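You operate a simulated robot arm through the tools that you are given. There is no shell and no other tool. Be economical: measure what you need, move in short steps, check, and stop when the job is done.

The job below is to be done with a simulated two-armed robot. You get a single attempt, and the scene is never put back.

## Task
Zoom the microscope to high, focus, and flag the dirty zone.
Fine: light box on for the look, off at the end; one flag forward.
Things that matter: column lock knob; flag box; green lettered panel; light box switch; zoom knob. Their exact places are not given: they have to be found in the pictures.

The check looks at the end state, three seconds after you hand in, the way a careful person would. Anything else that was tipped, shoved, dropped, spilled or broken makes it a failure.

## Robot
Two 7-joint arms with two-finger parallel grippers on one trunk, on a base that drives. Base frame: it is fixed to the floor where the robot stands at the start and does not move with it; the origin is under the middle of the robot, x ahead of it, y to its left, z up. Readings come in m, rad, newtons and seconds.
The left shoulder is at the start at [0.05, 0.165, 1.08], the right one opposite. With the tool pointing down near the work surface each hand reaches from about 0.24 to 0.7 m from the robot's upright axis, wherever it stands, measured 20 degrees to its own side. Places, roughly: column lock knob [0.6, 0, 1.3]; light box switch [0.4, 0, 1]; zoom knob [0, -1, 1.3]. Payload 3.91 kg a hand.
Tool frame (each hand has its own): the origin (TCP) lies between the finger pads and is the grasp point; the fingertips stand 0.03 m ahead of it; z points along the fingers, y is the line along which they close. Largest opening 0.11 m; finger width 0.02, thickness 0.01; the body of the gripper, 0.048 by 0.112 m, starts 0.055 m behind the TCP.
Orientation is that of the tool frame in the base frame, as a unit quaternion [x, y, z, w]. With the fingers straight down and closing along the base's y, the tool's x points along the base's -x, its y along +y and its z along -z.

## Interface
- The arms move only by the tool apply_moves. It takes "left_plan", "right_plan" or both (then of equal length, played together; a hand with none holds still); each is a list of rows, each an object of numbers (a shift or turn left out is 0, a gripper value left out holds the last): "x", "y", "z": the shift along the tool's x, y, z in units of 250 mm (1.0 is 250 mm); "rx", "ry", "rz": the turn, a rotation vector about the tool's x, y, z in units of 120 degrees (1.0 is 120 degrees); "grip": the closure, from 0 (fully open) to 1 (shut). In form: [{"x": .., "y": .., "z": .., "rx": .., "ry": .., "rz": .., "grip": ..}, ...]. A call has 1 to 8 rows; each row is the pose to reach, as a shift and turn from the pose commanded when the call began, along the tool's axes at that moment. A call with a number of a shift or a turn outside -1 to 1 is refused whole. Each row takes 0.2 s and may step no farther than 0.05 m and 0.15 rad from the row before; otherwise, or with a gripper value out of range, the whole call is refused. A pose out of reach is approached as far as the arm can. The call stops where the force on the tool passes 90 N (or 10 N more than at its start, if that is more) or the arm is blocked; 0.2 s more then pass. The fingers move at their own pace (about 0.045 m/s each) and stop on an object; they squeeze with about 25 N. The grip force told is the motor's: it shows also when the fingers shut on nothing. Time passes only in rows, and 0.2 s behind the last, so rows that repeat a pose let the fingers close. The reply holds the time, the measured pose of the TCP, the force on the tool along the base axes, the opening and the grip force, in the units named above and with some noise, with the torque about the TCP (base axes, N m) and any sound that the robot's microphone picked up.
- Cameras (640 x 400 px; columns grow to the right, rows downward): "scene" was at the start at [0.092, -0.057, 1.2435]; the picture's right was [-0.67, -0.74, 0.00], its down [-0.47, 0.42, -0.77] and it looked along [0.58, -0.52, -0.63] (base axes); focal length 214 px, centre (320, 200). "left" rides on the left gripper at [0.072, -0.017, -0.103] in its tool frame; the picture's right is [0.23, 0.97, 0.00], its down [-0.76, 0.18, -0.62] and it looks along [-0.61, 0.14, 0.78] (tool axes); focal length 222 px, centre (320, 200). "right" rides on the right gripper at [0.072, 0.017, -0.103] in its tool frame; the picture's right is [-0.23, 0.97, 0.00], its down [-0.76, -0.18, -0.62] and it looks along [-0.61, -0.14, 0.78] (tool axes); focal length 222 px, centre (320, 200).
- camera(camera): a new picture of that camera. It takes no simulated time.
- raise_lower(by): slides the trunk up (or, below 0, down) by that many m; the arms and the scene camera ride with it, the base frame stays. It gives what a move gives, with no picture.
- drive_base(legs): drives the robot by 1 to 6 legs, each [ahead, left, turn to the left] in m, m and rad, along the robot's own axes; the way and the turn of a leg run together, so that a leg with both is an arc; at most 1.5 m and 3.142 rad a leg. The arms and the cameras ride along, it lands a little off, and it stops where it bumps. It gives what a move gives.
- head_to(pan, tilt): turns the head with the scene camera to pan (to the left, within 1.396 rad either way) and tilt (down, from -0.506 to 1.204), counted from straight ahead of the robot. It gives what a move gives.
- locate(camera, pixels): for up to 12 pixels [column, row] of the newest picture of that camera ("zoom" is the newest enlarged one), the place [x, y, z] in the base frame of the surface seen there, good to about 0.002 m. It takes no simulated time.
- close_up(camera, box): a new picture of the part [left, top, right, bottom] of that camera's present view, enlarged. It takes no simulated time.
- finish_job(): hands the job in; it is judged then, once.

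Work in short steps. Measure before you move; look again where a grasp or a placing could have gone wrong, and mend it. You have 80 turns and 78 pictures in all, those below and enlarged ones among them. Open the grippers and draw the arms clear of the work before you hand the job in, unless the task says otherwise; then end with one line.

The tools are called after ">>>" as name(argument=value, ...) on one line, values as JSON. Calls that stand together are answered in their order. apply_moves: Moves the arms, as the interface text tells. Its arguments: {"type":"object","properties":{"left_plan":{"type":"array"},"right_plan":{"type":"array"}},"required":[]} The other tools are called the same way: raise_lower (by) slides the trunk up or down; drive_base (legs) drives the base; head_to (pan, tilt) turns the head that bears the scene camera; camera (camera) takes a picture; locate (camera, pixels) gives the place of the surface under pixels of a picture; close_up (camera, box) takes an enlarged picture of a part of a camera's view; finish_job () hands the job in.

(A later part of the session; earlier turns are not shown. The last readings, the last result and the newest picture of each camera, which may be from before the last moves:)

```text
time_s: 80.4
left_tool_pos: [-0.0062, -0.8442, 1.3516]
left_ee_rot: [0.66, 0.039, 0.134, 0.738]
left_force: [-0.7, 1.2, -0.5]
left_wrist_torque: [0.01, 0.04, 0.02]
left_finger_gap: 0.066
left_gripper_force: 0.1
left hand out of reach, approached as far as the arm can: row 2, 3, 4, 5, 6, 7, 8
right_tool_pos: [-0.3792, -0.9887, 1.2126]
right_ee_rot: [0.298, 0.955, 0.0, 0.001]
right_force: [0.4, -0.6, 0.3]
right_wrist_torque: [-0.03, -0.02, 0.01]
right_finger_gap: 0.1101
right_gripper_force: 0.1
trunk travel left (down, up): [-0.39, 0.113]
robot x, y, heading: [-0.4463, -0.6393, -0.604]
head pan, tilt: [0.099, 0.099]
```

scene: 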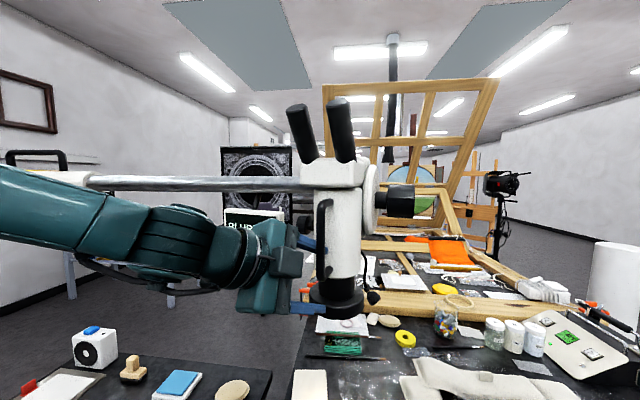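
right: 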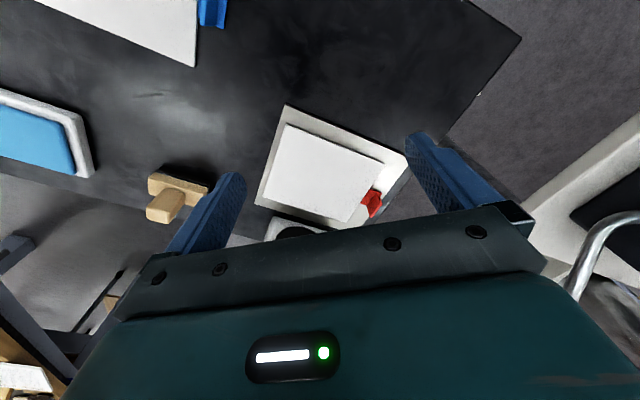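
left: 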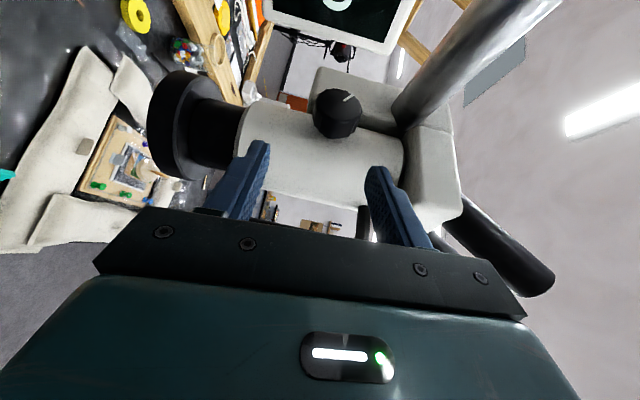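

Upward elevation is the limiting factor; so I'll use strokes starting from a downward-tilted pose instead. I test turning the hand back ~50° here.

>>> apply_moves(left_plan=[{"rx": 0.047, "rz": -0.041}, {"rx": 0.094, "rz": -0.082}, {"rx": 0.141, "rz": -0.123}, {"rx": 0.188, "rz": -0.164}, {"rx": 0.235, "rz": -0.205}, {"rx": 0.282, "rz": -0.246}, {"rx": 0.33, "rz": -0.287}])

>>> camera(camera="left")

```text
time_s: 82.0
left_tool_pos: [-0.055, -0.9088, 1.3433]
left_ee_rot: [0.825, 0.265, -0.118, 0.485]
left_force: [0.2, -0.7, 0.3]
left_wrist_torque: [0.01, -0.03, 0.06]
left_finger_gap: 0.066
left_gripper_force: 0.0
left hand out of reach, approached as far as the arm can: row 4, 5, 6, 7
right_tool_pos: [-0.3814, -0.9878, 1.2118]
right_ee_rot: [0.298, 0.955, 0.0, 0.0]
right_force: [-0.2, -0.3, -0.6]
right_wrist_torque: [-0.01, -0.04, 0.02]
right_finger_gap: 0.1097
right_gripper_force: 0.0
trunk travel left (down, up): [-0.39, 0.113]
robot x, y, heading: [-0.4416, -0.642, -0.603]
head pan, tilt: [0.099, 0.099]
```

```text
25 pictures are left
```

left: 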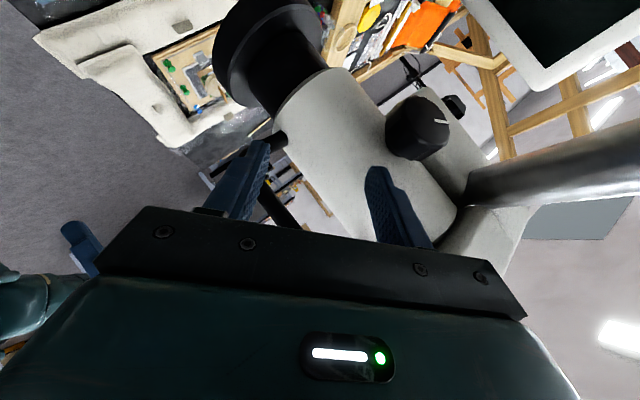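

The position drifted again but without contact. I'll try a simpler way: closed fingertips, pointing straight ahead, pressed lightly on the knob's front and dragged down (which turns it clockwise). I retreat and re-orient.

>>> apply_moves(left_plan=[{"z": -0.16}, {"z": -0.32}, {"z": -0.4, "rx": -0.05, "ry": 0.07, "rz": 0.018}, {"x": -0.05, "y": -0.04, "z": -0.36, "rx": -0.1, "ry": 0.138, "rz": 0.035}, {"x": -0.1, "y": -0.08, "z": -0.3, "rx": -0.15, "ry": 0.207, "rz": 0.053}, {"x": -0.14, "y": -0.12, "z": -0.25, "rx": -0.2, "ry": 0.276, "rz": 0.07}, {"x": -0.179, "y": -0.149, "z": -0.193, "rx": -0.25, "ry": 0.344, "rz": 0.088, "grip": 1}, {"x": -0.179, "y": -0.149, "z": -0.193, "rx": -0.25, "ry": 0.344, "rz": 0.088, "grip": 1}])

>>> close_up(camera="left", box=[200, 60, 440, 210])

```text
refused: row 3 steps farther than a row can; nothing moved
```

```text
2.67 times, centred on (320, 135) of left
```

zoom: 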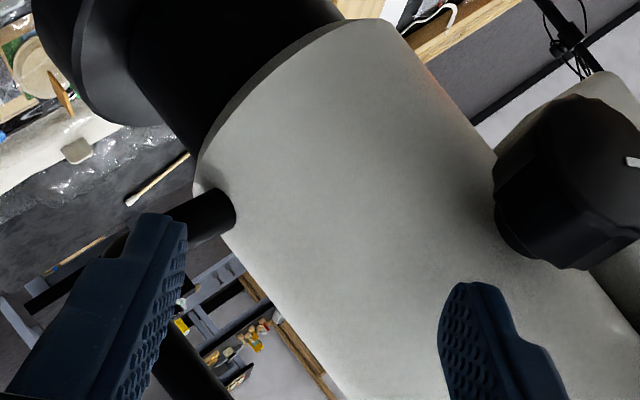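

Step too large; I split it into two calls.

>>> apply_moves(left_plan=[{"z": -0.16}, {"z": -0.32}, {"z": -0.4}])

>>> apply_moves(left_plan=[{"x": -0.02, "y": -0.02, "z": 0.03, "rx": -0.036, "ry": 0.049, "rz": 0.0126, "grip": 1}, {"x": -0.05, "y": -0.04, "z": 0.06, "rx": -0.071, "ry": 0.098, "rz": 0.025}, {"x": -0.07, "y": -0.06, "z": 0.09, "rx": -0.107, "ry": 0.147, "rz": 0.038}, {"x": -0.1, "y": -0.08, "z": 0.12, "rx": -0.143, "ry": 0.197, "rz": 0.05}, {"x": -0.13, "y": -0.1, "z": 0.15, "rx": -0.179, "ry": 0.246, "rz": 0.063}, {"x": -0.15, "y": -0.12, "z": 0.18, "rx": -0.214, "ry": 0.295, "rz": 0.075}, {"x": -0.179, "y": -0.149, "z": 0.207, "rx": -0.25, "ry": 0.344, "rz": 0.088}])

>>> camera(camera="left")

```text
time_s: 82.8
left_tool_pos: [-0.0538, -0.9142, 1.3416]
left_ee_rot: [0.825, 0.274, -0.109, 0.483]
left_force: [13.6, 20.0, 1.6]
left_wrist_torque: [-0.49, 0.25, 1.02]
left_finger_gap: 0.0664
left_gripper_force: 0.1
left hand out of reach, approached as far as the arm can: row 1, 2, 3
right_tool_pos: [-0.377, -0.986, 1.2129]
right_ee_rot: [0.297, 0.955, -0.003, 0.0]
right_force: [0.0, 0.5, 0.9]
right_wrist_torque: [-0.01, -0.01, -0.03]
right_finger_gap: 0.11
right_gripper_force: 0.0
trunk travel left (down, up): [-0.39, 0.113]
robot x, y, heading: [-0.4428, -0.639, -0.604]
head pan, tilt: [0.099, 0.099]
```

```text
time_s: 83.2
left_tool_pos: [-0.046, -0.9231, 1.3513]
left_ee_rot: [0.796, 0.299, -0.054, 0.524]
left_force: [10.1, 55.3, 19.8]
left_wrist_torque: [-1.34, -0.15, 1.12]
left_finger_gap: 0.031
left_gripper_force: 2.9
left hand out of reach, approached as far as the arm can: row 1, 2
right_tool_pos: [-0.3776, -0.9758, 1.2174]
right_ee_rot: [0.294, 0.956, -0.004, 0.002]
right_force: [0.8, -0.1, 0.2]
right_wrist_torque: [0.0, -0.03, 0.01]
right_finger_gap: 0.11
right_gripper_force: 0.2
trunk travel left (down, up): [-0.39, 0.113]
robot x, y, heading: [-0.4457, -0.6384, -0.599]
head pan, tilt: [0.099, 0.099]
stopped in row 2 (left hand): the force on the tool passed its limit (the readings are from after the stop); the commanded pose is now the measured one
```

```text
23 pictures are left
```

left: 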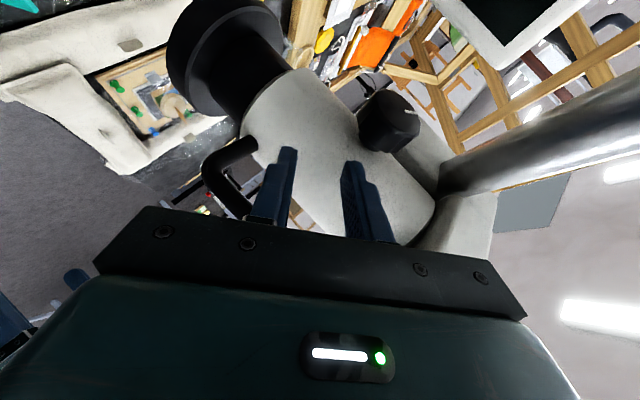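

The hand presses on the microscope body; driving the base straight back is the cleanest way out.

>>> drive_base(legs=[[-0.12, 0, 0]])

>>> apply_moves(left_plan=[{"rx": -0.036, "ry": 0.03, "rz": 0.0, "y": -0.04}, {"rx": -0.072, "ry": 0.06, "y": -0.08}, {"rx": -0.108, "ry": 0.09, "y": -0.12}])

>>> camera(camera="scene")

```text
time_s: 84.5
left_tool_pos: [-0.1545, -0.8733, 1.3405]
left_ee_rot: [0.807, 0.291, -0.058, 0.51]
left_force: [-0.1, 0.9, -0.4]
left_wrist_torque: [0.02, -0.01, 0.04]
left_finger_gap: 0.0
left_gripper_force: 25.5
right_tool_pos: [-0.4794, -0.9176, 1.2113]
right_ee_rot: [0.296, 0.955, 0.0, 0.001]
right_force: [-0.4, -0.1, 1.1]
right_wrist_torque: [-0.04, -0.04, 0.02]
right_finger_gap: 0.1099
right_gripper_force: 0.0
trunk travel left (down, up): [-0.39, 0.113]
robot x, y, heading: [-0.5445, -0.5694, -0.606]
head pan, tilt: [0.099, 0.099]
```

```text
time_s: 85.3
left_tool_pos: [-0.1383, -0.8813, 1.3041]
left_ee_rot: [0.747, 0.341, 0.052, 0.569]
left_force: [0.3, 1.2, -0.6]
left_wrist_torque: [-0.03, 0.0, -0.02]
left_finger_gap: 0.0
left_gripper_force: 25.2
left hand out of reach, approached as far as the arm can: row 1, 2, 3
right_tool_pos: [-0.4781, -0.918, 1.2134]
right_ee_rot: [0.296, 0.955, 0.0, -0.001]
right_force: [-0.1, -0.4, -0.4]
right_wrist_torque: [0.04, 0.02, -0.04]
right_finger_gap: 0.11
right_gripper_force: 0.0
trunk travel left (down, up): [-0.39, 0.113]
robot x, y, heading: [-0.5434, -0.5701, -0.602]
head pan, tilt: [0.099, 0.099]
```

```text
22 pictures are left
```

scene: 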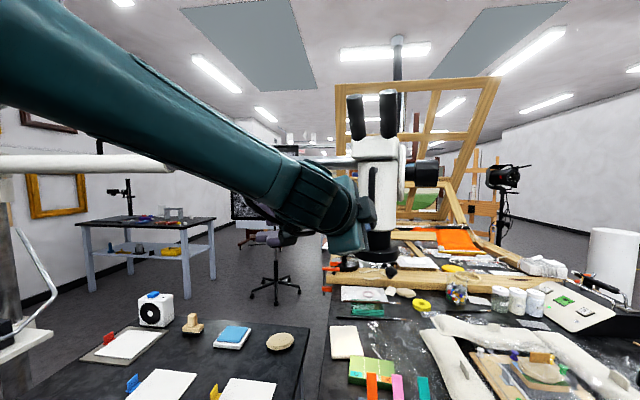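

All is clear. Neutral roll (camera underneath) is the arm's comfortable one, so I roll the hand there: fingers closed, pointing 35° down, yawed 20° right.

>>> apply_moves(left_plan=[{"rx": 0.004, "ry": 0.0132, "rz": -0.0605}, {"rx": 0.008, "ry": 0.0264, "rz": -0.121}, {"rx": 0.0123, "ry": 0.0396, "rz": -0.1815}, {"rx": 0.0164, "ry": 0.0528, "rz": -0.242}, {"rx": 0.0205, "ry": 0.066, "rz": -0.3025}])

>>> apply_moves(left_plan=[{"rx": 0.004, "ry": 0.0132, "rz": -0.0605}, {"rx": 0.008, "ry": 0.0264, "rz": -0.121}, {"rx": 0.0123, "ry": 0.0396, "rz": -0.1815}, {"rx": 0.0164, "ry": 0.0528, "rz": -0.242}, {"rx": 0.0205, "ry": 0.066, "rz": -0.3025}])

```text
time_s: 86.5
left_tool_pos: [-0.1679, -0.863, 1.3162]
left_ee_rot: [0.607, 0.599, -0.086, 0.515]
left_force: [-0.3, -1.0, 0.8]
left_wrist_torque: [-0.01, 0.01, 0.0]
left_finger_gap: 0.0
left_gripper_force: 24.8
right_tool_pos: [-0.4784, -0.9189, 1.2125]
right_ee_rot: [0.297, 0.955, 0.0, 0.0]
right_force: [-0.3, -0.1, 0.0]
right_wrist_torque: [0.0, -0.02, 0.03]
right_finger_gap: 0.1098
right_gripper_force: 0.1
trunk travel left (down, up): [-0.39, 0.113]
robot x, y, heading: [-0.5441, -0.5707, -0.604]
head pan, tilt: [0.099, 0.099]
```

```text
time_s: 87.7
left_tool_pos: [-0.1697, -0.864, 1.3167]
left_ee_rot: [0.407, 0.789, -0.214, 0.407]
left_force: [0.0, -0.1, 0.4]
left_wrist_torque: [0.01, 0.0, -0.02]
left_finger_gap: 0.0001
left_gripper_force: 24.7
right_tool_pos: [-0.4777, -0.9181, 1.2123]
right_ee_rot: [0.296, 0.955, 0.0, 0.0]
right_force: [-0.1, -0.1, -0.9]
right_wrist_torque: [-0.01, 0.0, 0.0]
right_finger_gap: 0.11
right_gripper_force: 0.0
trunk travel left (down, up): [-0.39, 0.113]
robot x, y, heading: [-0.5433, -0.5708, -0.605]
head pan, tilt: [0.099, 0.099]
```

Orientation reached with no trouble. I go to the start point just above-front of the knob and look.

>>> apply_moves(left_plan=[{"x": -0.11, "y": 0.1, "z": -0.01}, {"x": -0.22, "y": 0.2, "z": -0.02}, {"x": -0.334, "y": 0.301, "z": -0.025}, {"x": -0.4, "y": 0.325, "z": 0.07}, {"x": -0.47, "y": 0.355, "z": 0.17}, {"x": -0.51, "y": 0.37, "z": 0.225}])

>>> close_up(camera="left", box=[200, 60, 440, 210])

```text
time_s: 89.1
left_tool_pos: [-0.0258, -0.9079, 1.3875]
left_ee_rot: [0.408, 0.788, -0.212, 0.409]
left_force: [-0.2, 0.8, -0.1]
left_wrist_torque: [0.04, 0.02, 0.0]
left_finger_gap: 0.0
left_gripper_force: 24.5
right_tool_pos: [-0.4784, -0.919, 1.2122]
right_ee_rot: [0.296, 0.955, 0.0, 0.0]
right_force: [0.3, 0.1, -0.1]
right_wrist_torque: [-0.01, -0.02, -0.03]
right_finger_gap: 0.1099
right_gripper_force: 0.1
trunk travel left (down, up): [-0.39, 0.113]
robot x, y, heading: [-0.5416, -0.5656, -0.598]
head pan, tilt: [0.099, 0.099]
```

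```text
2.67 times, centred on (320, 135) of left
```

zoom: 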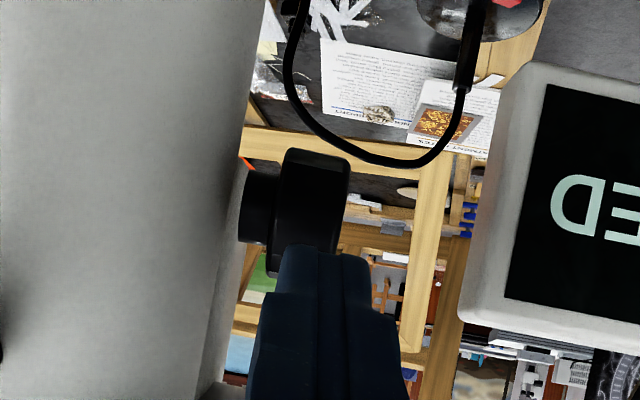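

Great view: fingertips sit just before the knob (310,200) and laterally over it. Now the downward arc drag, pressed ~4 mm in.

>>> apply_moves(left_plan=[{"x": -0.01, "y": 0.025, "z": 0.113}, {"x": 0.012, "y": 0.019, "z": 0.108}, {"x": 0.035, "y": 0.015, "z": 0.11}, {"x": 0.055, "y": 0.013, "z": 0.12}, {"x": 0.071, "y": 0.015, "z": 0.136}, {"x": 0.081, "y": 0.019, "z": 0.157}, {"x": 0.084, "y": 0.025, "z": 0.179}, {"x": 0.145, "y": -0.014, "z": 0.093}])

>>> close_up(camera="left", box=[200, 60, 440, 210])

>>> camera(camera="scene")

```text
time_s: 90.9
left_tool_pos: [-0.0287, -0.9078, 1.346]
left_ee_rot: [0.407, 0.789, -0.213, 0.408]
left_force: [1.0, 0.8, 0.0]
left_wrist_torque: [-0.01, -0.03, 0.0]
left_finger_gap: 0.0
left_gripper_force: 24.9
right_tool_pos: [-0.4782, -0.9181, 1.2131]
right_ee_rot: [0.297, 0.955, 0.0, 0.001]
right_force: [0.3, 0.3, 0.0]
right_wrist_torque: [0.02, -0.06, 0.0]
right_finger_gap: 0.1099
right_gripper_force: 0.1
trunk travel left (down, up): [-0.39, 0.113]
robot x, y, heading: [-0.5393, -0.5721, -0.605]
head pan, tilt: [0.099, 0.099]
```

```text
2.67 times, centred on (320, 135) of left
```

zoom: 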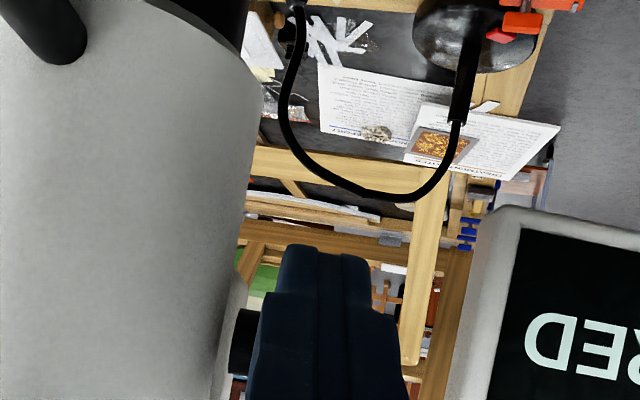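

```text
19 pictures are left
```

scene: 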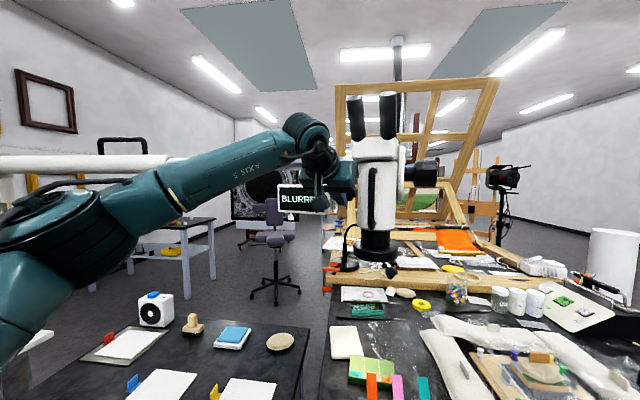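

No reaction seen yet; I move the hand left to see the knob's pointer.

>>> apply_moves(left_plan=[{"x": -0.02, "y": 0.1, "z": -0.1}, {"x": -0.04, "y": 0.2, "z": -0.16}, {"x": -0.053, "y": 0.287, "z": -0.217}])

>>> close_up(camera="left", box=[160, 60, 320, 160])

```text
time_s: 91.7
left_tool_pos: [0.0067, -0.8365, 1.388]
left_ee_rot: [0.407, 0.788, -0.213, 0.41]
left_force: [-0.1, -0.7, -0.3]
left_wrist_torque: [0.01, -0.01, 0.0]
left_finger_gap: 0.0
left_gripper_force: 25.2
right_tool_pos: [-0.4788, -0.9184, 1.2123]
right_ee_rot: [0.297, 0.955, -0.001, 0.0]
right_force: [0.1, 0.0, -0.6]
right_wrist_torque: [-0.01, -0.01, 0.04]
right_finger_gap: 0.1101
right_gripper_force: 0.1
trunk travel left (down, up): [-0.39, 0.113]
robot x, y, heading: [-0.5405, -0.5694, -0.604]
head pan, tilt: [0.099, 0.099]
```

```text
4.00 times, centred on (240, 110) of left
```

zoom: 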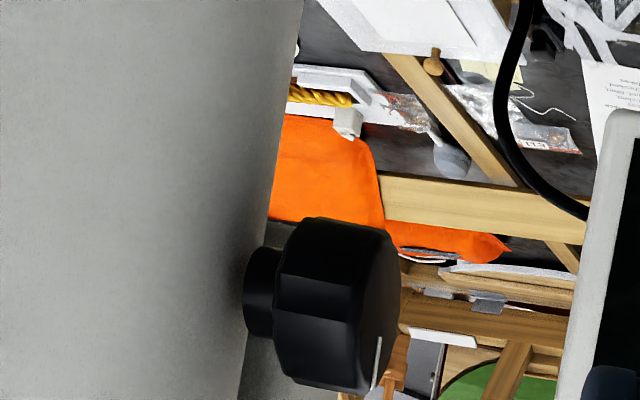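

The pointer is now close to 12 o'clock: the drag gained ~45°. I repeat the drag twice, pressed slightly harder, then look at the pointer again.

>>> apply_moves(left_plan=[{"x": -0.03, "y": -0.1, "z": 0.042}, {"x": -0.06, "y": -0.2, "z": 0.085}, {"x": -0.089, "y": -0.284, "z": 0.127}])

>>> apply_moves(left_plan=[{"x": -0.017, "y": 0.0405, "z": 0.124}, {"x": 0.004, "y": 0.0345, "z": 0.119}, {"x": 0.027, "y": 0.0305, "z": 0.121}, {"x": 0.047, "y": 0.029, "z": 0.131}, {"x": 0.064, "y": 0.0305, "z": 0.147}, {"x": 0.074, "y": 0.0345, "z": 0.168}, {"x": 0.076, "y": 0.0405, "z": 0.19}, {"x": 0.138, "y": 0.002, "z": 0.104}])

>>> apply_moves(left_plan=[{"x": -0.07, "z": -0.05}, {"x": -0.141, "z": -0.099}])

>>> apply_moves(left_plan=[{"x": -0.017, "y": 0.0405, "z": 0.124}, {"x": 0.004, "y": 0.0345, "z": 0.119}, {"x": 0.027, "y": 0.0305, "z": 0.121}, {"x": 0.047, "y": 0.029, "z": 0.131}, {"x": 0.064, "y": 0.0305, "z": 0.147}, {"x": 0.074, "y": 0.0345, "z": 0.168}, {"x": 0.076, "y": 0.0405, "z": 0.19}, {"x": 0.138, "y": 0.002, "z": 0.104}])

>>> apply_moves(left_plan=[{"x": -0.02, "y": 0.1, "z": -0.1}, {"x": -0.04, "y": 0.2, "z": -0.16}, {"x": -0.053, "y": 0.287, "z": -0.217}])

>>> close_up(camera="left", box=[160, 60, 320, 160])

```text
time_s: 92.5
left_tool_pos: [-0.0292, -0.9092, 1.3882]
left_ee_rot: [0.408, 0.788, -0.213, 0.409]
left_force: [-0.1, 0.8, 0.2]
left_wrist_torque: [-0.01, -0.02, 0.0]
left_finger_gap: 0.0
left_gripper_force: 25.1
right_tool_pos: [-0.4773, -0.9197, 1.212]
right_ee_rot: [0.296, 0.955, -0.001, 0.0]
right_force: [0.2, -0.3, 0.6]
right_wrist_torque: [0.06, -0.04, -0.02]
right_finger_gap: 0.1099
right_gripper_force: 0.0
trunk travel left (down, up): [-0.39, 0.113]
robot x, y, heading: [-0.5469, -0.5661, -0.603]
head pan, tilt: [0.099, 0.099]
```

```text
time_s: 94.3
left_tool_pos: [-0.0252, -0.9099, 1.346]
left_ee_rot: [0.406, 0.788, -0.213, 0.41]
left_force: [-0.7, 0.0, 0.8]
left_wrist_torque: [-0.02, -0.03, -0.01]
left_finger_gap: 0.0
left_gripper_force: 25.4
right_tool_pos: [-0.478, -0.9173, 1.2125]
right_ee_rot: [0.296, 0.955, 0.0, 0.001]
right_force: [-0.2, 0.1, -0.4]
right_wrist_torque: [-0.04, 0.0, 0.0]
right_finger_gap: 0.11
right_gripper_force: 0.1
trunk travel left (down, up): [-0.39, 0.113]
robot x, y, heading: [-0.5456, -0.5681, -0.608]
head pan, tilt: [0.099, 0.099]
```

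```text
time_s: 94.9
left_tool_pos: [-0.0242, -0.9108, 1.3862]
left_ee_rot: [0.409, 0.788, -0.213, 0.408]
left_force: [-0.6, -0.9, 0.3]
left_wrist_torque: [0.02, 0.01, -0.03]
left_finger_gap: 0.0001
left_gripper_force: 25.6
right_tool_pos: [-0.4778, -0.9193, 1.2116]
right_ee_rot: [0.297, 0.955, 0.0, 0.0]
right_force: [-0.5, 0.4, -0.7]
right_wrist_torque: [-0.02, -0.03, 0.0]
right_finger_gap: 0.1099
right_gripper_force: 0.1
trunk travel left (down, up): [-0.39, 0.113]
robot x, y, heading: [-0.5434, -0.5694, -0.606]
head pan, tilt: [0.099, 0.099]
```

```text
time_s: 96.7
left_tool_pos: [-0.025, -0.9088, 1.3432]
left_ee_rot: [0.406, 0.789, -0.213, 0.41]
left_force: [-0.2, 0.3, 1.2]
left_wrist_torque: [0.04, -0.04, -0.02]
left_finger_gap: 0.0
left_gripper_force: 25.1
right_tool_pos: [-0.4794, -0.9185, 1.2122]
right_ee_rot: [0.296, 0.955, -0.001, 0.001]
right_force: [-0.7, 0.0, 0.8]
right_wrist_torque: [-0.03, -0.01, 0.01]
right_finger_gap: 0.1102
right_gripper_force: 0.1
trunk travel left (down, up): [-0.39, 0.113]
robot x, y, heading: [-0.5471, -0.5682, -0.604]
head pan, tilt: [0.099, 0.099]
```

```text
time_s: 97.5
left_tool_pos: [0.0137, -0.8396, 1.3849]
left_ee_rot: [0.408, 0.788, -0.213, 0.409]
left_force: [0.1, 0.1, 0.1]
left_wrist_torque: [-0.02, -0.02, 0.01]
left_finger_gap: 0.0001
left_gripper_force: 24.8
right_tool_pos: [-0.4783, -0.9182, 1.2136]
right_ee_rot: [0.297, 0.955, -0.001, 0.001]
right_force: [0.5, 0.0, 0.0]
right_wrist_torque: [-0.04, 0.04, 0.0]
right_finger_gap: 0.1101
right_gripper_force: 0.0
trunk travel left (down, up): [-0.39, 0.113]
robot x, y, heading: [-0.5443, -0.5705, -0.6]
head pan, tilt: [0.099, 0.099]
```

```text
4.00 times, centred on (240, 110) of left
```

zoom: 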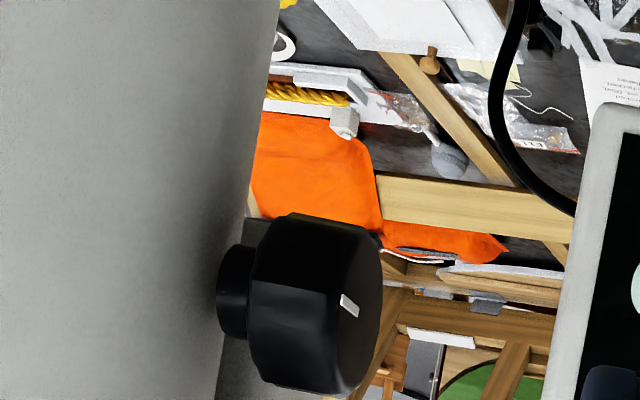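

The pointer is now at about 3 o'clock (180° total). One more drag to see whether that's the end stop, then check pointer and monitor.

>>> apply_moves(left_plan=[{"x": -0.03, "y": -0.1, "z": 0.042}, {"x": -0.06, "y": -0.2, "z": 0.085}, {"x": -0.089, "y": -0.284, "z": 0.117}])

>>> apply_moves(left_plan=[{"x": -0.017, "y": 0.0405, "z": 0.124}, {"x": 0.004, "y": 0.0345, "z": 0.119}, {"x": 0.027, "y": 0.0305, "z": 0.121}, {"x": 0.047, "y": 0.029, "z": 0.131}, {"x": 0.064, "y": 0.0305, "z": 0.147}, {"x": 0.074, "y": 0.0345, "z": 0.168}, {"x": 0.076, "y": 0.0405, "z": 0.19}, {"x": 0.138, "y": 0.002, "z": 0.104}])

>>> apply_moves(left_plan=[{"x": -0.02, "y": 0.1, "z": -0.1}, {"x": -0.04, "y": 0.2, "z": -0.16}, {"x": -0.053, "y": 0.287, "z": -0.217}])

>>> close_up(camera="left", box=[160, 60, 320, 160])

>>> camera(camera="scene")

```text
time_s: 98.3
left_tool_pos: [-0.0219, -0.9117, 1.3873]
left_ee_rot: [0.408, 0.789, -0.212, 0.408]
left_force: [0.4, 0.3, -0.5]
left_wrist_torque: [0.01, 0.02, 0.01]
left_finger_gap: 0.0
left_gripper_force: 25.4
right_tool_pos: [-0.4791, -0.9181, 1.2121]
right_ee_rot: [0.297, 0.955, 0.0, 0.0]
right_force: [-0.3, 0.2, -0.5]
right_wrist_torque: [0.01, 0.0, 0.02]
right_finger_gap: 0.1099
right_gripper_force: 0.1
trunk travel left (down, up): [-0.39, 0.113]
robot x, y, heading: [-0.5442, -0.5717, -0.601]
head pan, tilt: [0.099, 0.099]
```

```text
time_s: 100.1
left_tool_pos: [-0.0223, -0.9117, 1.3448]
left_ee_rot: [0.407, 0.788, -0.214, 0.409]
left_force: [0.2, 0.6, 0.1]
left_wrist_torque: [0.04, 0.03, -0.04]
left_finger_gap: 0.0
left_gripper_force: 25.0
right_tool_pos: [-0.4795, -0.9178, 1.2134]
right_ee_rot: [0.296, 0.955, 0.0, 0.001]
right_force: [-0.3, 0.1, 0.3]
right_wrist_torque: [-0.01, -0.01, -0.01]
right_finger_gap: 0.1098
right_gripper_force: 0.0
trunk travel left (down, up): [-0.39, 0.113]
robot x, y, heading: [-0.5418, -0.5677, -0.601]
head pan, tilt: [0.099, 0.099]
```

```text
time_s: 100.9
left_tool_pos: [0.0151, -0.8398, 1.387]
left_ee_rot: [0.408, 0.788, -0.214, 0.408]
left_force: [0.5, 0.7, 0.2]
left_wrist_torque: [0.04, -0.03, -0.01]
left_finger_gap: 0.0
left_gripper_force: 24.7
right_tool_pos: [-0.4781, -0.9186, 1.2126]
right_ee_rot: [0.297, 0.955, 0.0, 0.0]
right_force: [-0.6, 0.2, -0.1]
right_wrist_torque: [0.0, 0.0, 0.0]
right_finger_gap: 0.1101
right_gripper_force: 0.1
trunk travel left (down, up): [-0.39, 0.113]
robot x, y, heading: [-0.5438, -0.572, -0.596]
head pan, tilt: [0.099, 0.099]
```

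```text
4.00 times, centred on (240, 110) of left
```

zoom: 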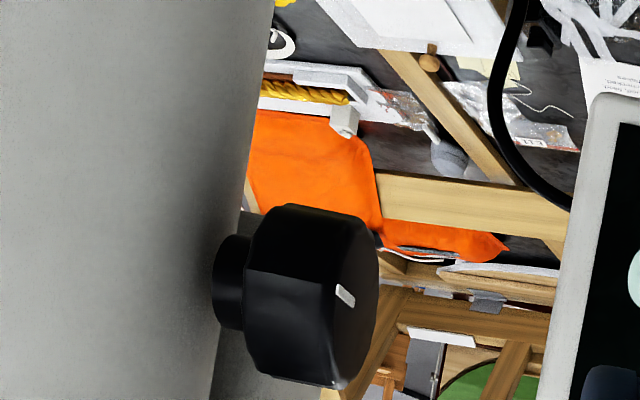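

```text
15 pictures are left
```

scene: 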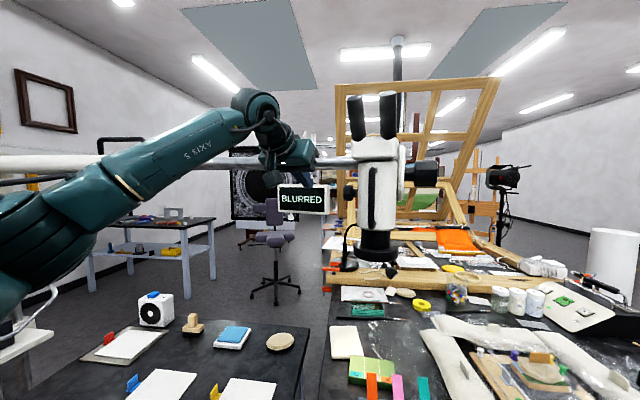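

Pointer unchanged after the last drag: end stop reached, zoom is at high. Monitor still BLURRED. Now the big focus knob (centre about d=0.586, s=0.985, z=1.395) with the right hand, in the mirrored pose.

>>> apply_moves(right_plan=[{"x": -0.114, "y": 0.024, "z": -0.086, "ry": -0.0654, "grip": 1}, {"x": -0.228, "y": 0.048, "z": -0.171, "ry": -0.131, "grip": 1}, {"x": -0.343, "y": 0.072, "z": -0.257, "ry": -0.196}, {"x": -0.457, "y": 0.096, "z": -0.343, "ry": -0.262}, {"x": -0.571, "y": 0.12, "z": -0.429, "ry": -0.327}, {"x": -0.686, "y": 0.144, "z": -0.514, "ry": -0.393}, {"x": -0.8, "y": 0.168, "z": -0.6, "ry": -0.458}])

>>> apply_moves(right_plan=[{"x": -0.13, "z": 0.07}, {"x": -0.26, "z": 0.14}, {"x": -0.39, "z": 0.21}, {"x": -0.52, "z": 0.28}, {"x": -0.659, "z": 0.359}])

>>> camera(camera="right")

>>> locate(camera="right", pixels=[[320, 110], [320, 130], [320, 90], [340, 110], [300, 110], [280, 110], [360, 110], [320, 145]])

```text
time_s: 102.5
left_tool_pos: [0.0159, -0.8399, 1.3846]
left_ee_rot: [0.408, 0.788, -0.213, 0.408]
left_force: [0.4, -0.4, -0.4]
left_wrist_torque: [-0.03, 0.0, 0.01]
left_finger_gap: 0.0
left_gripper_force: 25.1
right_tool_pos: [-0.2889, -0.9956, 1.363]
right_ee_rot: [0.262, 0.847, -0.137, 0.442]
right_force: [-1.1, 0.2, 0.8]
right_wrist_torque: [-0.01, 0.02, 0.01]
right_finger_gap: 0.0
right_gripper_force: 25.0
trunk travel left (down, up): [-0.39, 0.113]
robot x, y, heading: [-0.5441, -0.5692, -0.601]
head pan, tilt: [0.099, 0.099]
```

```text
time_s: 103.7
left_tool_pos: [0.0161, -0.84, 1.3861]
left_ee_rot: [0.408, 0.789, -0.213, 0.407]
left_force: [0.2, 0.4, -0.8]
left_wrist_torque: [-0.01, 0.02, -0.02]
left_finger_gap: 0.0
left_gripper_force: 25.6
right_tool_pos: [-0.151, -1.0899, 1.448]
right_ee_rot: [0.262, 0.848, -0.138, 0.44]
right_force: [1.0, 1.1, 0.7]
right_wrist_torque: [-0.01, 0.02, -0.03]
right_finger_gap: 0.0
right_gripper_force: 25.0
trunk travel left (down, up): [-0.39, 0.113]
robot x, y, heading: [-0.5463, -0.5731, -0.603]
head pan, tilt: [0.099, 0.099]
```

```text
14 pictures are left
```

right: 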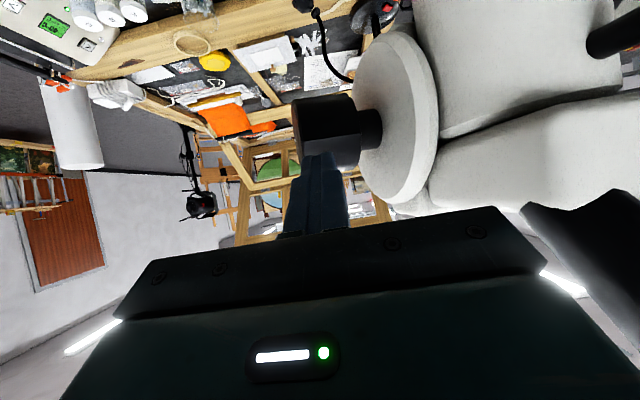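

```text
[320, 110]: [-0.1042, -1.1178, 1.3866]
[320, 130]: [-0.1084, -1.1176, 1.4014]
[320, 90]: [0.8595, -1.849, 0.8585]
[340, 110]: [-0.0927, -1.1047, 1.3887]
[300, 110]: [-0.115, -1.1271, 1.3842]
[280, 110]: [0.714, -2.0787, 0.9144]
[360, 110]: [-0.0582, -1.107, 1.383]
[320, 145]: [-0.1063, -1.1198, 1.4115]
```

The fingertip stands before the focus knob (front at d≈0.549, centre z≈1.399, R≈0.037). I drag its front down once and read the monitor.

>>> apply_moves(right_plan=[{"x": -0.012, "y": 0.02, "z": 0.15}, {"x": 0.033, "y": 0.02, "z": 0.154}, {"x": 0.074, "y": 0.02, "z": 0.173}, {"x": 0.106, "y": 0.02, "z": 0.205}, {"x": 0.125, "y": 0.02, "z": 0.246}, {"x": 0.195, "y": 0.02, "z": 0.147}])

>>> camera(camera="scene")

```text
time_s: 105.1
left_tool_pos: [0.0123, -0.8382, 1.3882]
left_ee_rot: [0.407, 0.787, -0.213, 0.411]
left_force: [-1.2, 0.8, 0.9]
left_wrist_torque: [-0.01, 0.0, 0.04]
left_finger_gap: 0.0
left_gripper_force: 25.1
right_tool_pos: [-0.1497, -1.0886, 1.3862]
right_ee_rot: [0.263, 0.847, -0.137, 0.442]
right_force: [-0.7, 1.5, 1.1]
right_wrist_torque: [-0.01, -0.01, 0.05]
right_finger_gap: 0.0
right_gripper_force: 25.2
trunk travel left (down, up): [-0.39, 0.113]
robot x, y, heading: [-0.5444, -0.5713, -0.605]
head pan, tilt: [0.099, 0.099]
```

```text
13 pictures are left
```

scene: 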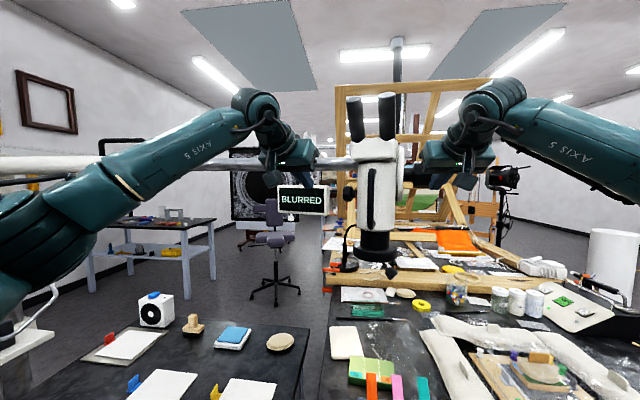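

Still BLURRED. I drag down again and look at the monitor.

>>> apply_moves(right_plan=[{"x": -0.1, "z": -0.07}, {"x": -0.2, "z": -0.14}])

>>> apply_moves(right_plan=[{"x": -0.01, "z": 0.146}, {"x": 0.036, "z": 0.15}, {"x": 0.077, "z": 0.168}, {"x": 0.109, "z": 0.2}, {"x": 0.128, "z": 0.241}, {"x": 0.198, "z": 0.142}])

>>> close_up(camera="scene", box=[270, 90, 462, 210])

```text
time_s: 105.7
left_tool_pos: [0.0155, -0.8394, 1.386]
left_ee_rot: [0.407, 0.788, -0.213, 0.409]
left_force: [0.4, 0.4, 0.4]
left_wrist_torque: [0.02, -0.01, 0.01]
left_finger_gap: 0.0
left_gripper_force: 24.4
right_tool_pos: [-0.1459, -1.091, 1.4459]
right_ee_rot: [0.263, 0.847, -0.137, 0.44]
right_force: [-0.4, -0.5, 0.8]
right_wrist_torque: [0.02, -0.04, -0.01]
right_finger_gap: 0.0
right_gripper_force: 25.2
trunk travel left (down, up): [-0.39, 0.113]
robot x, y, heading: [-0.5427, -0.5688, -0.601]
head pan, tilt: [0.099, 0.099]
```

```text
time_s: 107.1
left_tool_pos: [0.0126, -0.8391, 1.3888]
left_ee_rot: [0.408, 0.788, -0.213, 0.41]
left_force: [0.0, 0.3, 0.3]
left_wrist_torque: [0.01, 0.0, 0.01]
left_finger_gap: 0.0
left_gripper_force: 25.2
right_tool_pos: [-0.1498, -1.0905, 1.386]
right_ee_rot: [0.264, 0.847, -0.138, 0.44]
right_force: [-0.5, 0.7, 1.3]
right_wrist_torque: [-0.01, 0.03, 0.01]
right_finger_gap: 0.0
right_gripper_force: 24.9
trunk travel left (down, up): [-0.39, 0.113]
robot x, y, heading: [-0.544, -0.5728, -0.603]
head pan, tilt: [0.099, 0.099]
```

```text
3.33 times, centred on (366, 150) of scene
```

zoom: 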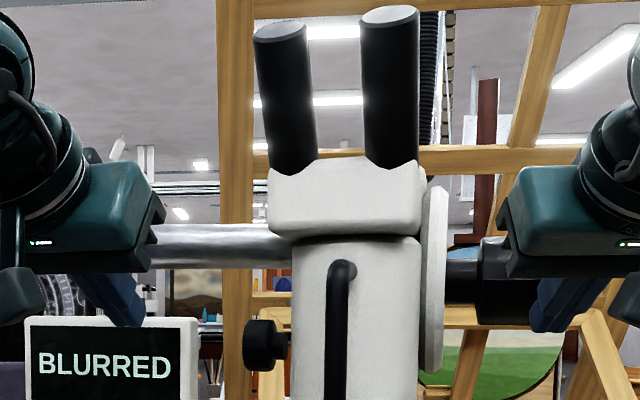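

I measure whether focus turning has shifted the scope in height: zoom knob at (262,345), cylinder and focus knob pixels.

>>> locate(camera="zoom", pixels=[[262, 345], [262, 325], [262, 368], [340, 270], [490, 280], [490, 245], [490, 318], [515, 280], [432, 200], [432, 360], [345, 200]])

>>> close_up(camera="right", box=[220, 60, 460, 210])

```text
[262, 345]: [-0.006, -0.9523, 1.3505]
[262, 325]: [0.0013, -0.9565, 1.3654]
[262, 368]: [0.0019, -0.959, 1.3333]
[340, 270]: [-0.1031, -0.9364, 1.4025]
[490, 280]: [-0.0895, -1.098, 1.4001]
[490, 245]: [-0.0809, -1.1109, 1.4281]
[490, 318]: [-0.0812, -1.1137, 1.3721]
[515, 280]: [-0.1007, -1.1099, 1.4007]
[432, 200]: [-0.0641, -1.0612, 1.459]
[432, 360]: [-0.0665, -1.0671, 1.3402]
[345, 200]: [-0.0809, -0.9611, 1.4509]
```

```text
2.67 times, centred on (340, 135) of right
```

zoom: 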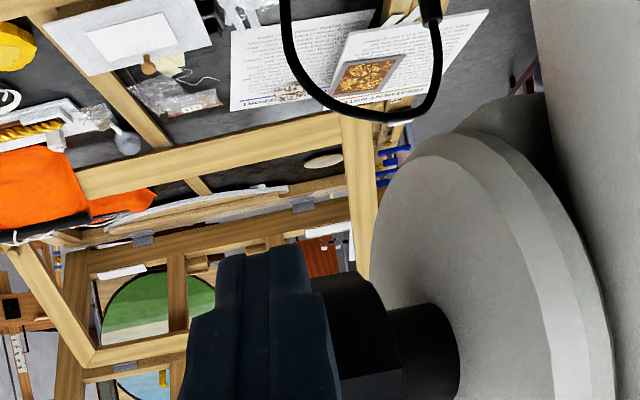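

Heights unchanged; knob R≈0.033. I drag down once more and check the monitor.

>>> apply_moves(right_plan=[{"x": -0.1, "z": -0.07}, {"x": -0.2, "z": -0.14}])

>>> apply_moves(right_plan=[{"x": -0.012, "z": 0.15}, {"x": 0.033, "z": 0.155}, {"x": 0.074, "z": 0.173}, {"x": 0.106, "z": 0.205}, {"x": 0.126, "z": 0.245}, {"x": 0.198, "z": 0.142}])

>>> close_up(camera="scene", box=[260, 150, 388, 230])

```text
time_s: 107.7
left_tool_pos: [0.0155, -0.839, 1.3867]
left_ee_rot: [0.407, 0.789, -0.213, 0.408]
left_force: [-0.3, -0.4, 0.3]
left_wrist_torque: [0.0, 0.01, 0.0]
left_finger_gap: 0.0
left_gripper_force: 25.6
right_tool_pos: [-0.1463, -1.0882, 1.4461]
right_ee_rot: [0.263, 0.847, -0.137, 0.44]
right_force: [0.5, -0.2, -0.2]
right_wrist_torque: [-0.01, 0.02, -0.02]
right_finger_gap: 0.0
right_gripper_force: 25.2
trunk travel left (down, up): [-0.39, 0.113]
robot x, y, heading: [-0.5419, -0.5698, -0.601]
head pan, tilt: [0.099, 0.099]
```

```text
time_s: 109.1
left_tool_pos: [0.0129, -0.8391, 1.3881]
left_ee_rot: [0.406, 0.788, -0.213, 0.412]
left_force: [0.0, 0.0, 0.3]
left_wrist_torque: [-0.03, -0.03, 0.03]
left_finger_gap: 0.0
left_gripper_force: 24.4
right_tool_pos: [-0.1464, -1.0877, 1.3849]
right_ee_rot: [0.263, 0.847, -0.138, 0.441]
right_force: [-0.5, 0.4, 0.0]
right_wrist_torque: [0.0, 0.04, 0.01]
right_finger_gap: 0.0
right_gripper_force: 24.8
trunk travel left (down, up): [-0.39, 0.113]
robot x, y, heading: [-0.5433, -0.5698, -0.6]
head pan, tilt: [0.099, 0.099]
```

```text
5.00 times, centred on (324, 190) of scene
```

zoom: 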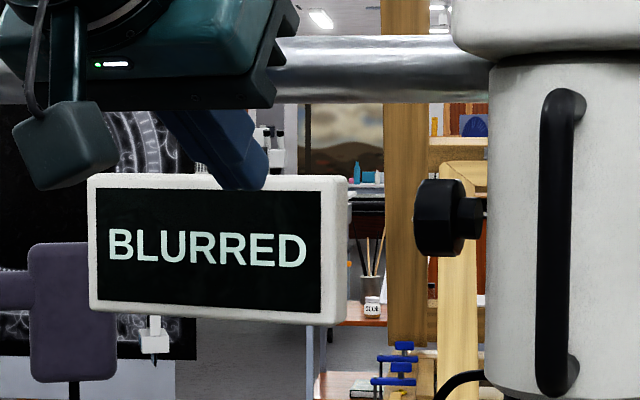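

Still BLURRED after three downward drags. I reverse: three upward drags (back to about the start), and look.

>>> apply_moves(right_plan=[{"x": -0.072, "z": 0.103}, {"x": -0.092, "z": 0.063}, {"x": -0.124, "z": 0.031}, {"x": -0.165, "z": 0.013}, {"x": -0.21, "z": 0.008}, {"x": -0.198, "z": -0.142}, {"x": -0.1, "z": -0.07}, {"x": 0, "z": 0}])

>>> apply_moves(right_plan=[{"x": -0.072, "z": 0.103}, {"x": -0.092, "z": 0.063}, {"x": -0.124, "z": 0.031}, {"x": -0.165, "z": 0.013}, {"x": -0.21, "z": 0.008}, {"x": -0.198, "z": -0.142}, {"x": -0.1, "z": -0.07}, {"x": 0, "z": 0}])

>>> apply_moves(right_plan=[{"x": -0.072, "z": 0.103}, {"x": -0.092, "z": 0.063}, {"x": -0.124, "z": 0.031}, {"x": -0.165, "z": 0.013}, {"x": -0.21, "z": 0.008}, {"x": -0.198, "z": -0.142}, {"x": -0.1, "z": -0.07}, {"x": 0, "z": 0}])

>>> apply_moves(right_plan=[{"x": -0.072, "z": 0.103}, {"x": -0.092, "z": 0.063}, {"x": -0.124, "z": 0.031}, {"x": -0.165, "z": 0.013}, {"x": -0.21, "z": 0.008}, {"x": -0.198, "z": -0.142}, {"x": -0.1, "z": -0.07}, {"x": 0, "z": 0}])

>>> close_up(camera="scene", box=[260, 150, 388, 230])

```text
time_s: 110.9
left_tool_pos: [0.0146, -0.8403, 1.3868]
left_ee_rot: [0.408, 0.789, -0.212, 0.408]
left_force: [-0.5, 0.6, -0.1]
left_wrist_torque: [-0.01, 0.0, 0.0]
left_finger_gap: 0.0
left_gripper_force: 24.5
right_tool_pos: [-0.1447, -1.0914, 1.3843]
right_ee_rot: [0.263, 0.847, -0.137, 0.441]
right_force: [-0.4, 0.4, 0.3]
right_wrist_torque: [0.0, 0.02, -0.04]
right_finger_gap: 0.0
right_gripper_force: 24.8
trunk travel left (down, up): [-0.39, 0.113]
robot x, y, heading: [-0.5444, -0.5675, -0.6]
head pan, tilt: [0.099, 0.099]
```

```text
time_s: 112.7
left_tool_pos: [0.014, -0.8407, 1.3872]
left_ee_rot: [0.408, 0.788, -0.212, 0.408]
left_force: [-0.4, 0.3, 0.0]
left_wrist_torque: [-0.03, -0.01, 0.02]
left_finger_gap: 0.0001
left_gripper_force: 25.7
right_tool_pos: [-0.1464, -1.0923, 1.3833]
right_ee_rot: [0.263, 0.847, -0.136, 0.442]
right_force: [0.6, 0.1, 0.1]
right_wrist_torque: [0.04, -0.01, 0.02]
right_finger_gap: 0.0
right_gripper_force: 25.2
trunk travel left (down, up): [-0.39, 0.113]
robot x, y, heading: [-0.5422, -0.5702, -0.607]
head pan, tilt: [0.099, 0.099]
```

```text
time_s: 113.6
left_tool_pos: [0.0149, -0.8405, 1.3873]
left_ee_rot: [0.408, 0.788, -0.213, 0.409]
left_force: [0.0, -1.2, 0.4]
left_wrist_torque: [0.01, -0.02, -0.01]
left_finger_gap: 0.0
left_gripper_force: 25.3
right_tool_pos: [-0.1231, -1.1051, 1.3865]
right_ee_rot: [0.267, 0.863, -0.131, 0.409]
right_force: [-2.6, 0.5, -9.1]
right_wrist_torque: [0.24, 0.2, -0.06]
right_finger_gap: 0.0
right_gripper_force: 25.1
trunk travel left (down, up): [-0.39, 0.113]
robot x, y, heading: [-0.5419, -0.5693, -0.599]
head pan, tilt: [0.099, 0.099]
stopped in row 4 (right hand): the force on the tool passed its limit (the readings are from after the stop); the commanded pose is now the measured one
```

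```text
time_s: 114.0
left_tool_pos: [0.0111, -0.8407, 1.3881]
left_ee_rot: [0.41, 0.788, -0.214, 0.408]
left_force: [1.6, -0.9, -0.2]
left_wrist_torque: [-0.02, 0.03, -0.02]
left_finger_gap: 0.0
left_gripper_force: 25.0
right_tool_pos: [-0.1115, -1.1149, 1.3714]
right_ee_rot: [0.276, 0.873, -0.126, 0.382]
right_force: [-25.3, 13.8, -19.2]
right_wrist_torque: [0.14, -0.18, -0.47]
right_finger_gap: 0.0001
right_gripper_force: 25.2
trunk travel left (down, up): [-0.39, 0.113]
robot x, y, heading: [-0.5449, -0.5683, -0.604]
head pan, tilt: [0.099, 0.099]
stopped in row 2 (right hand): the force on the tool passed its limit (the readings are from after the stop); the commanded pose is now the measured one
```

```text
5.00 times, centred on (324, 190) of scene
```

zoom: 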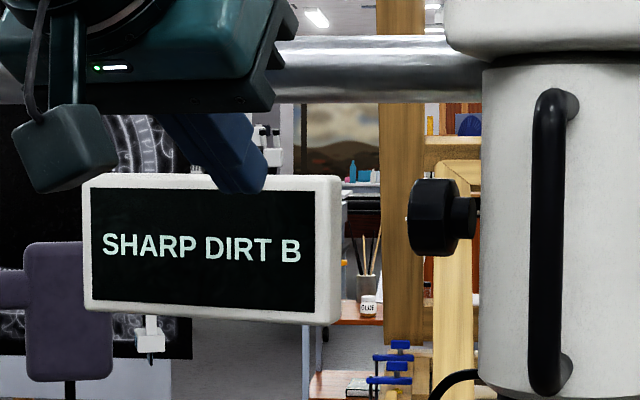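

"SHARP DIRT B": focused, and zone B is dirty. I draw the right hand straight back from the knob, and confirm the reading holds.

>>> apply_moves(right_plan=[{"x": 0.05, "z": -0.055}, {"x": 0.13, "z": -0.145}, {"x": 0.25, "z": -0.27}, {"x": 0.37, "z": -0.4}, {"x": 0.49, "z": -0.53}])

>>> camera(camera="scene")

```text
time_s: 115.2
left_tool_pos: [0.0122, -0.8416, 1.3871]
left_ee_rot: [0.409, 0.788, -0.213, 0.408]
left_force: [-0.3, 0.8, -0.4]
left_wrist_torque: [0.0, 0.0, 0.03]
left_finger_gap: 0.0
left_gripper_force: 25.4
right_tool_pos: [-0.2553, -1.0127, 1.3737]
right_ee_rot: [0.273, 0.871, -0.126, 0.388]
right_force: [-0.1, 0.3, 0.1]
right_wrist_torque: [0.0, -0.01, 0.01]
right_finger_gap: 0.0
right_gripper_force: 25.3
trunk travel left (down, up): [-0.39, 0.113]
robot x, y, heading: [-0.546, -0.5691, -0.608]
head pan, tilt: [0.099, 0.099]
```

```text
8 pictures are left
```

scene: 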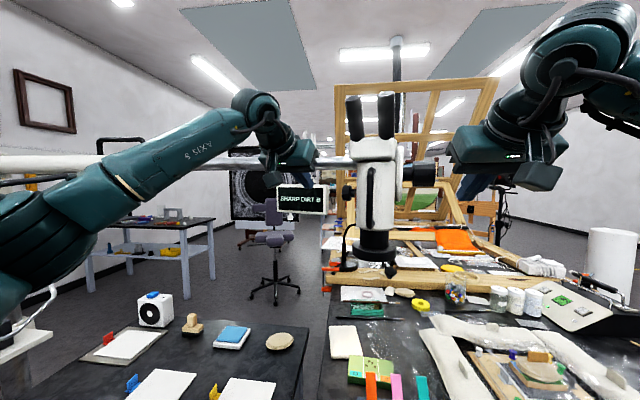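

Reading holds. Now the flag box: I tilt the head down and close in on it.

>>> head_to(pan=-0.1, tilt=0.8)

>>> close_up(camera="scene", box=[240, 120, 400, 220])

```text
time_s: 116.3
left_tool_pos: [0.0128, -0.8406, 1.3855]
left_ee_rot: [0.409, 0.788, -0.213, 0.407]
left_force: [-0.7, 1.0, 0.1]
left_wrist_torque: [0.03, 0.03, -0.01]
left_finger_gap: 0.0001
left_gripper_force: 24.6
right_tool_pos: [-0.2551, -1.0121, 1.3735]
right_ee_rot: [0.272, 0.872, -0.126, 0.388]
right_force: [-0.5, -0.4, 0.5]
right_wrist_torque: [-0.01, 0.0, -0.01]
right_finger_gap: 0.0
right_gripper_force: 25.0
trunk travel left (down, up): [-0.39, 0.113]
robot x, y, heading: [-0.5445, -0.5694, -0.605]
head pan, tilt: [-0.099, 0.799]
```

```text
4.00 times, centred on (320, 170) of scene
```

zoom: 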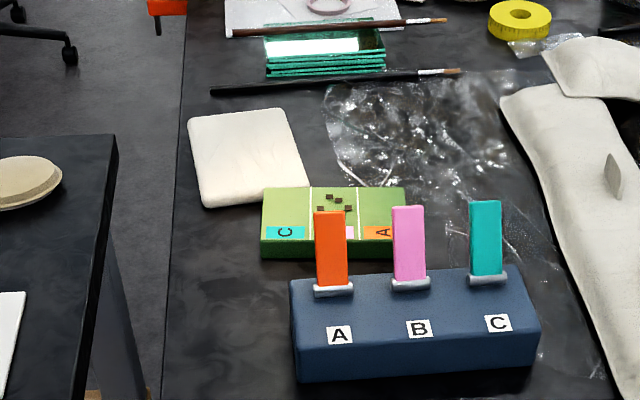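

Dirt specks lie in the middle zone (B), agreeing. I measure the pink B flag and box.

>>> locate(camera="zoom", pixels=[[408, 212], [410, 240], [412, 270], [410, 285], [418, 328], [410, 300], [331, 215], [333, 288], [484, 206], [488, 280], [425, 365], [425, 350]])

```text
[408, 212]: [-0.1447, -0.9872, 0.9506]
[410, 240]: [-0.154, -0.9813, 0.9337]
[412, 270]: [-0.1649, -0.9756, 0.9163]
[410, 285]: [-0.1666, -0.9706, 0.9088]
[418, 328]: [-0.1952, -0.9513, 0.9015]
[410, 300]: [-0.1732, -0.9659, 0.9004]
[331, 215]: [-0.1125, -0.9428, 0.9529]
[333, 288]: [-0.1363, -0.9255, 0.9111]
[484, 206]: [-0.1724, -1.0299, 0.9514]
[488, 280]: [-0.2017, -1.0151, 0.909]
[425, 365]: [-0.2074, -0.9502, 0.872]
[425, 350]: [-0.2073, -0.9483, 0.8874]
```

Flag B hinges at d≈0.416 and leans back to d≈0.445, z≈0.951. I'll reach over it with the right hand's closed fingers (pitched steeply) and pull it toward me. First down to a waypoint.

>>> apply_moves(right_plan=[{"x": 0.11, "y": 0.042, "z": 0.12, "ry": 0.03}, {"x": 0.22, "y": 0.084, "z": 0.24, "ry": 0.06}, {"x": 0.33, "y": 0.127, "z": 0.36, "ry": 0.09}, {"x": 0.44, "y": 0.169, "z": 0.48, "ry": 0.12}, {"x": 0.55, "y": 0.211, "z": 0.6, "ry": 0.15}, {"x": 0.66, "y": 0.253, "z": 0.72, "ry": 0.18}, {"x": 0.77, "y": 0.296, "z": 0.84, "ry": 0.21}, {"x": 0.877, "y": 0.338, "z": 0.959, "ry": 0.232}])

```text
time_s: 118.1
left_tool_pos: [0.0144, -0.8415, 1.3852]
left_ee_rot: [0.408, 0.789, -0.213, 0.408]
left_force: [-1.4, 1.1, 1.2]
left_wrist_torque: [0.0, 0.01, 0.01]
left_finger_gap: 0.0
left_gripper_force: 24.9
right_tool_pos: [-0.1813, -0.9619, 1.0496]
right_ee_rot: [0.295, 0.939, -0.056, 0.166]
right_force: [-0.2, 0.7, -1.0]
right_wrist_torque: [0.06, 0.02, 0.0]
right_finger_gap: 0.0
right_gripper_force: 25.0
trunk travel left (down, up): [-0.39, 0.113]
robot x, y, heading: [-0.5447, -0.572, -0.607]
head pan, tilt: [-0.099, 0.799]
```

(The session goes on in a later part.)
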